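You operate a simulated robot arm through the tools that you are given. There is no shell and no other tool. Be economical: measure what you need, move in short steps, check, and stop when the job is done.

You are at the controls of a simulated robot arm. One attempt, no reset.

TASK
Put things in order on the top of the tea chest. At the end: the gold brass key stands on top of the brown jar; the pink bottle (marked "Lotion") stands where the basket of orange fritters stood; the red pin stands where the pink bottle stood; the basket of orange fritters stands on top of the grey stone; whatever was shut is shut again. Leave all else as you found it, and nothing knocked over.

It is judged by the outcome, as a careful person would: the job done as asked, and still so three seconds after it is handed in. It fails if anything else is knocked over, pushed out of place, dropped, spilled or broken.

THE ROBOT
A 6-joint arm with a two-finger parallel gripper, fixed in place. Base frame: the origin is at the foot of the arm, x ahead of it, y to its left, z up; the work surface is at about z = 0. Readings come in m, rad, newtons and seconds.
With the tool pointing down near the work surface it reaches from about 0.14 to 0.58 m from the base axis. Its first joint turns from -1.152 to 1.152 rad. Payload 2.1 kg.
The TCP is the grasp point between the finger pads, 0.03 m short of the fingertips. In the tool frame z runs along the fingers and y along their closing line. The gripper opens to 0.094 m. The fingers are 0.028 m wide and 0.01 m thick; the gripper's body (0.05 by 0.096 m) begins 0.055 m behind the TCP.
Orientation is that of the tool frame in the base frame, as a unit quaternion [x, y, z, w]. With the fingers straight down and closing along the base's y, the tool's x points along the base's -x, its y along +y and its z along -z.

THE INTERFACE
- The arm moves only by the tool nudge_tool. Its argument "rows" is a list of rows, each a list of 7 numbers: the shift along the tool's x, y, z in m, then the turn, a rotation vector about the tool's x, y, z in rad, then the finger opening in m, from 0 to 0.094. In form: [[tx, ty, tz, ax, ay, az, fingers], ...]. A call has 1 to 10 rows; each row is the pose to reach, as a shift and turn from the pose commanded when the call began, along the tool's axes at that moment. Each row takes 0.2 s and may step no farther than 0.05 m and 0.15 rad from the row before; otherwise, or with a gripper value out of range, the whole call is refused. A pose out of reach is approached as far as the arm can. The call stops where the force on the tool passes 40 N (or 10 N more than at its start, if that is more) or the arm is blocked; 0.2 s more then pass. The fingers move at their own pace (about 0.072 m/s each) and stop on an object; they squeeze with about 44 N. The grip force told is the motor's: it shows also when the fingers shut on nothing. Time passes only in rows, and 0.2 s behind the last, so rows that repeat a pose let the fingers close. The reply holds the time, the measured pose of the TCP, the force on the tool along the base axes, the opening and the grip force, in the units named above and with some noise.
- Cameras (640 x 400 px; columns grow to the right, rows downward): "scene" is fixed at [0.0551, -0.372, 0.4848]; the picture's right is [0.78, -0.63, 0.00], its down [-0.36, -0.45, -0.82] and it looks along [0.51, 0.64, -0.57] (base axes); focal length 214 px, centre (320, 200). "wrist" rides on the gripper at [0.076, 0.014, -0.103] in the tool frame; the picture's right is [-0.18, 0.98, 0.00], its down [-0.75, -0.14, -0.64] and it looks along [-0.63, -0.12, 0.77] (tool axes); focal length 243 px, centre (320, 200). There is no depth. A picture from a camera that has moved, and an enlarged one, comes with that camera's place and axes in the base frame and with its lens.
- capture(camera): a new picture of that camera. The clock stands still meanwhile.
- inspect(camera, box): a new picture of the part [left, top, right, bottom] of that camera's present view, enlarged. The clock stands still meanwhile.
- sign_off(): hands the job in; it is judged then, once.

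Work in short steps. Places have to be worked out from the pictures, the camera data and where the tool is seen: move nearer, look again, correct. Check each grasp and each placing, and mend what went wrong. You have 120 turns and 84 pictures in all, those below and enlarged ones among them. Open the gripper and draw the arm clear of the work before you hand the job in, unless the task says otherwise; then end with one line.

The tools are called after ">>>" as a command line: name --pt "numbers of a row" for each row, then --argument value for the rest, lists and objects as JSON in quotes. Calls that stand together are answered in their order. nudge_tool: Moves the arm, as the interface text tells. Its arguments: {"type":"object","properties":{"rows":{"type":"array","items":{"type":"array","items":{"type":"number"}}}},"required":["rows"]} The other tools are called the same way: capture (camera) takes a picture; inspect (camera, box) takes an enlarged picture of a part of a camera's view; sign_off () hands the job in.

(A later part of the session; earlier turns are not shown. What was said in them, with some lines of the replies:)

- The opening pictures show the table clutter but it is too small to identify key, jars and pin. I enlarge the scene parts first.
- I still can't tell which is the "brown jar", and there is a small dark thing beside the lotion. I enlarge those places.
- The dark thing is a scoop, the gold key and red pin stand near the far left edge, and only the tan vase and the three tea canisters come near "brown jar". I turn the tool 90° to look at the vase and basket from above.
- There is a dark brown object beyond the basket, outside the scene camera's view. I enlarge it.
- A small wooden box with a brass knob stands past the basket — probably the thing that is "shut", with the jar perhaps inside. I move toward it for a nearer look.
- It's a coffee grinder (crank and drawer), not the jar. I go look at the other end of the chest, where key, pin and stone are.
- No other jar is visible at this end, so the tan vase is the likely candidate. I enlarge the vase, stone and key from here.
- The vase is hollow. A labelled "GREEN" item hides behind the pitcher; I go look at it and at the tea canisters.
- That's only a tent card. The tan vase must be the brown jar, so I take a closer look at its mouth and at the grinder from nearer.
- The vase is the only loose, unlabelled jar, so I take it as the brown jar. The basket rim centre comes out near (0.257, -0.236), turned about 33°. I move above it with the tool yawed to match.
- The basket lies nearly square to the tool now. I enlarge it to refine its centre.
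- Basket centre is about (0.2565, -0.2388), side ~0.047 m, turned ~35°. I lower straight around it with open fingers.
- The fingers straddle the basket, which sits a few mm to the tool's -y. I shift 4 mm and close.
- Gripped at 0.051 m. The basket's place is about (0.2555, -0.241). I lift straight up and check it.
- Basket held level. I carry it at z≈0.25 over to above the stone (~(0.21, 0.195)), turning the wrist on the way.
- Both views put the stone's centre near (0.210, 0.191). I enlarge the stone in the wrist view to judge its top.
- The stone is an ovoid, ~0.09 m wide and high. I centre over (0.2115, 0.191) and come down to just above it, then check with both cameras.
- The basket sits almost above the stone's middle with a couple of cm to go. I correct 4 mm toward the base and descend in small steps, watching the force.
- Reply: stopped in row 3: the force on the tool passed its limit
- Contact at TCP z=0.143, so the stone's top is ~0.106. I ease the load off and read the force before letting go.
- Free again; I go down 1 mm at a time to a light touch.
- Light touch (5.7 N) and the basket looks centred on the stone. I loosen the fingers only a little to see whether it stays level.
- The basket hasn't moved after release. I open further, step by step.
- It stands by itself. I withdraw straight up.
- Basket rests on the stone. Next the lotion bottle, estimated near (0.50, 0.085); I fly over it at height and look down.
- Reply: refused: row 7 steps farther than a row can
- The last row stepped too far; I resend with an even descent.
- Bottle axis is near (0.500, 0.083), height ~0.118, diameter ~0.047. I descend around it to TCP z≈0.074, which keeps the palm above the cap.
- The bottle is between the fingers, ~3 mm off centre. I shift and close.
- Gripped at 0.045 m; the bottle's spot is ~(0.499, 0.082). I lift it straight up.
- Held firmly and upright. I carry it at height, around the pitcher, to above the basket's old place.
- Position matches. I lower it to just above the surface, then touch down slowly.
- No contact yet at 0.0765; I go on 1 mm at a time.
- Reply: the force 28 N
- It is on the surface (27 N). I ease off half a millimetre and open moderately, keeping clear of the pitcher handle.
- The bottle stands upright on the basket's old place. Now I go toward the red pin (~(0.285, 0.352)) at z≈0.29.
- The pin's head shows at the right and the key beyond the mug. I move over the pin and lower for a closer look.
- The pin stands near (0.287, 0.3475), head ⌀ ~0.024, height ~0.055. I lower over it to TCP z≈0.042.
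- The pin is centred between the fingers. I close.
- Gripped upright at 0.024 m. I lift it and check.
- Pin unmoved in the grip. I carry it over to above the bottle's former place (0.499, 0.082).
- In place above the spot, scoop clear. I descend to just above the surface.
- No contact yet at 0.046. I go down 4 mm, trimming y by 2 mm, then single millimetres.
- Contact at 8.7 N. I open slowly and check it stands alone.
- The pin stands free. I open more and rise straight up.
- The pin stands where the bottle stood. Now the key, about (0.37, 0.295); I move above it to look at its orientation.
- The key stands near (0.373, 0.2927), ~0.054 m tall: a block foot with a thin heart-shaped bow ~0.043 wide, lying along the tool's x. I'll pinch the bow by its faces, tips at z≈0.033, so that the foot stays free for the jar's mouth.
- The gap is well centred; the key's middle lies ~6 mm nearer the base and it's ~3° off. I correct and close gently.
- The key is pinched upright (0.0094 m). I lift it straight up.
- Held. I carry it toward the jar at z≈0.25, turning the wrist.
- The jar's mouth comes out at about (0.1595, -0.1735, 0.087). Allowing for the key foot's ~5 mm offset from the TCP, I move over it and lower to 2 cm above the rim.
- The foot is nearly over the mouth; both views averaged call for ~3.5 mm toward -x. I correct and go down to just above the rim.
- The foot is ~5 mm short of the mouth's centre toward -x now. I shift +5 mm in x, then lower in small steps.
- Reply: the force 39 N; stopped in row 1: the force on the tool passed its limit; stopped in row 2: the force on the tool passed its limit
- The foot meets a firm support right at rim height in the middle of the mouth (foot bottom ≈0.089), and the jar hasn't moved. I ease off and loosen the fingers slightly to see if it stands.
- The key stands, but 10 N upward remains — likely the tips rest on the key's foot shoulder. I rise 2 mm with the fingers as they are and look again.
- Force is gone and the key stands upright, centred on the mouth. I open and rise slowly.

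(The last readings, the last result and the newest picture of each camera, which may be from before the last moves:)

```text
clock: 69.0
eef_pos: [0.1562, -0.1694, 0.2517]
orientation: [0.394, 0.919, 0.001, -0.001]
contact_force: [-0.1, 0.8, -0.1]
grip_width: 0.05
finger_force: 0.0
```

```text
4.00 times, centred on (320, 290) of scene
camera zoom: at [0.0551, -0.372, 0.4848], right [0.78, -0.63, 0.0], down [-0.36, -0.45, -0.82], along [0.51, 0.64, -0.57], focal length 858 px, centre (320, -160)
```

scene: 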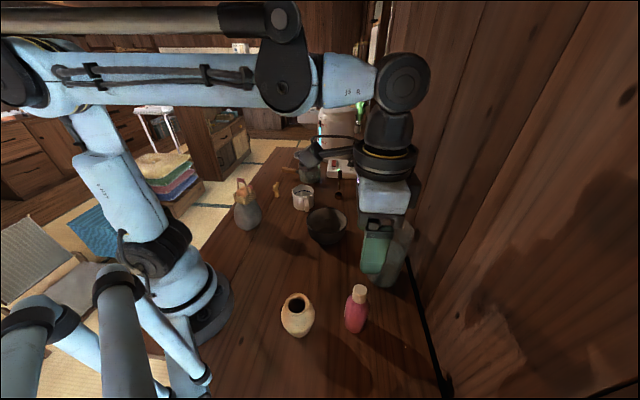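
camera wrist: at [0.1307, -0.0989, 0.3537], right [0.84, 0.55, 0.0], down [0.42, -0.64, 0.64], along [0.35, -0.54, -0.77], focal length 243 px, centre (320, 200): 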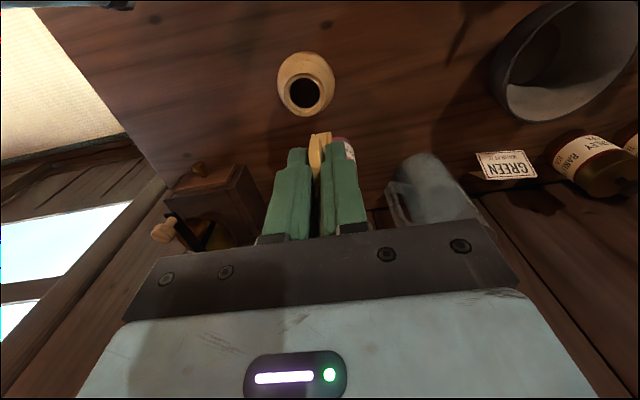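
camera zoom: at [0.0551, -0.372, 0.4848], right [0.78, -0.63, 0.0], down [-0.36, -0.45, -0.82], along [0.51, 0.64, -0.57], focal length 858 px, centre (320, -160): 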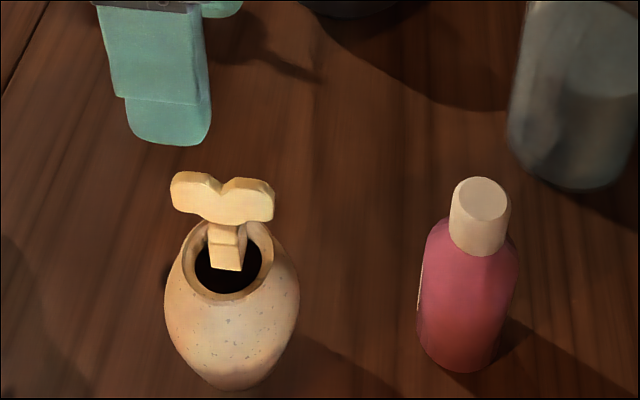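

The key stands upright on the jar. I draw the arm up and clear, then take a full look.

>>> nudge_tool --pt "0 0 -0.04 0 0 0 0.05" --pt "0 0 -0.08 0 0 0 0.06" --pt "0 0.03 -0.11 0 0 0 0.08" --pt "0.03 0.06 -0.13 0 0 0 0.094" --pt "0.06 0.09 -0.13 0 0 0 0.094" --pt "0.09 0.12 -0.13 0 0 0 0.094" --pt "0.1 0.15 -0.13 0 0 0 0.094" --pt "0.1 0.15 -0.13 0 0 0 0.094"

>>> capture --camera "scene"

>>> inspect --camera "scene" --box '[220, 140, 420, 265]'

>>> inspect --camera "scene" --box '[260, 240, 420, 340]'

```text
clock: 70.8
eef_pos: [0.1939, 0.0045, 0.3842]
orientation: [0.394, 0.919, 0.001, 0.0]
contact_force: [1.0, 0.0, -0.1]
grip_width: 0.0939
finger_force: 0.0
```

```text
7 pictures are left
```

scene: 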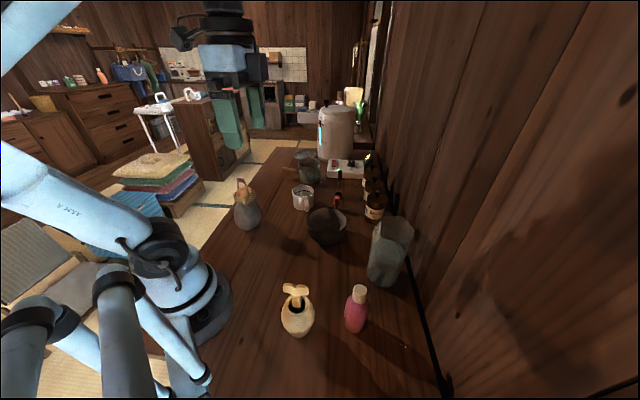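

```text
3.20 times, centred on (320, 202) of scene
camera zoom: at [0.0551, -0.372, 0.4848], right [0.78, -0.63, 0.0], down [-0.36, -0.45, -0.82], along [0.51, 0.64, -0.57], focal length 686 px, centre (320, 192)
```

zoom: 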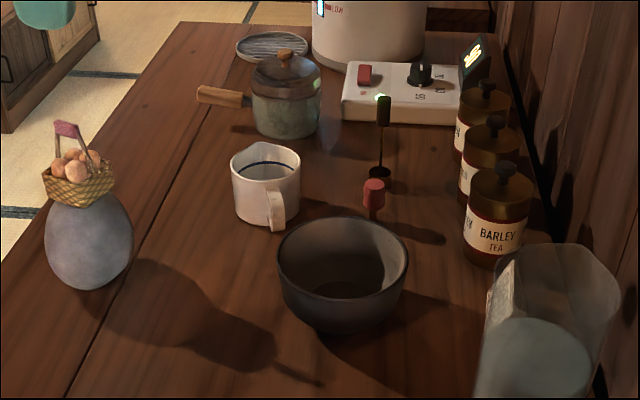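

```text
4.00 times, centred on (340, 290) of scene
camera zoom: at [0.0551, -0.372, 0.4848], right [0.78, -0.63, 0.0], down [-0.36, -0.45, -0.82], along [0.51, 0.64, -0.57], focal length 858 px, centre (240, -160)
```

zoom: 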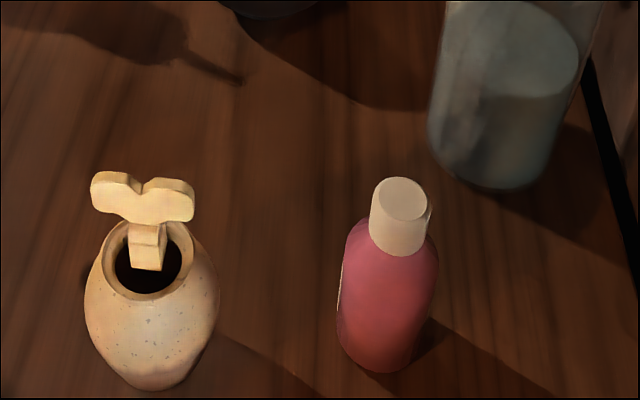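

All four pieces are in place and upright: key on the jar, bottle, pin, and basket on the stone. Nothing else has moved, nothing was opened, and the arm is clear and open. I hand it in.

>>> sign_off

```text
The job is handed in.
```

I handed the job in with all four pieces placed and upright, nothing else disturbed and nothing opened; I took the tan vase to be the "brown jar", since it was the only unlabelled jar I could find.
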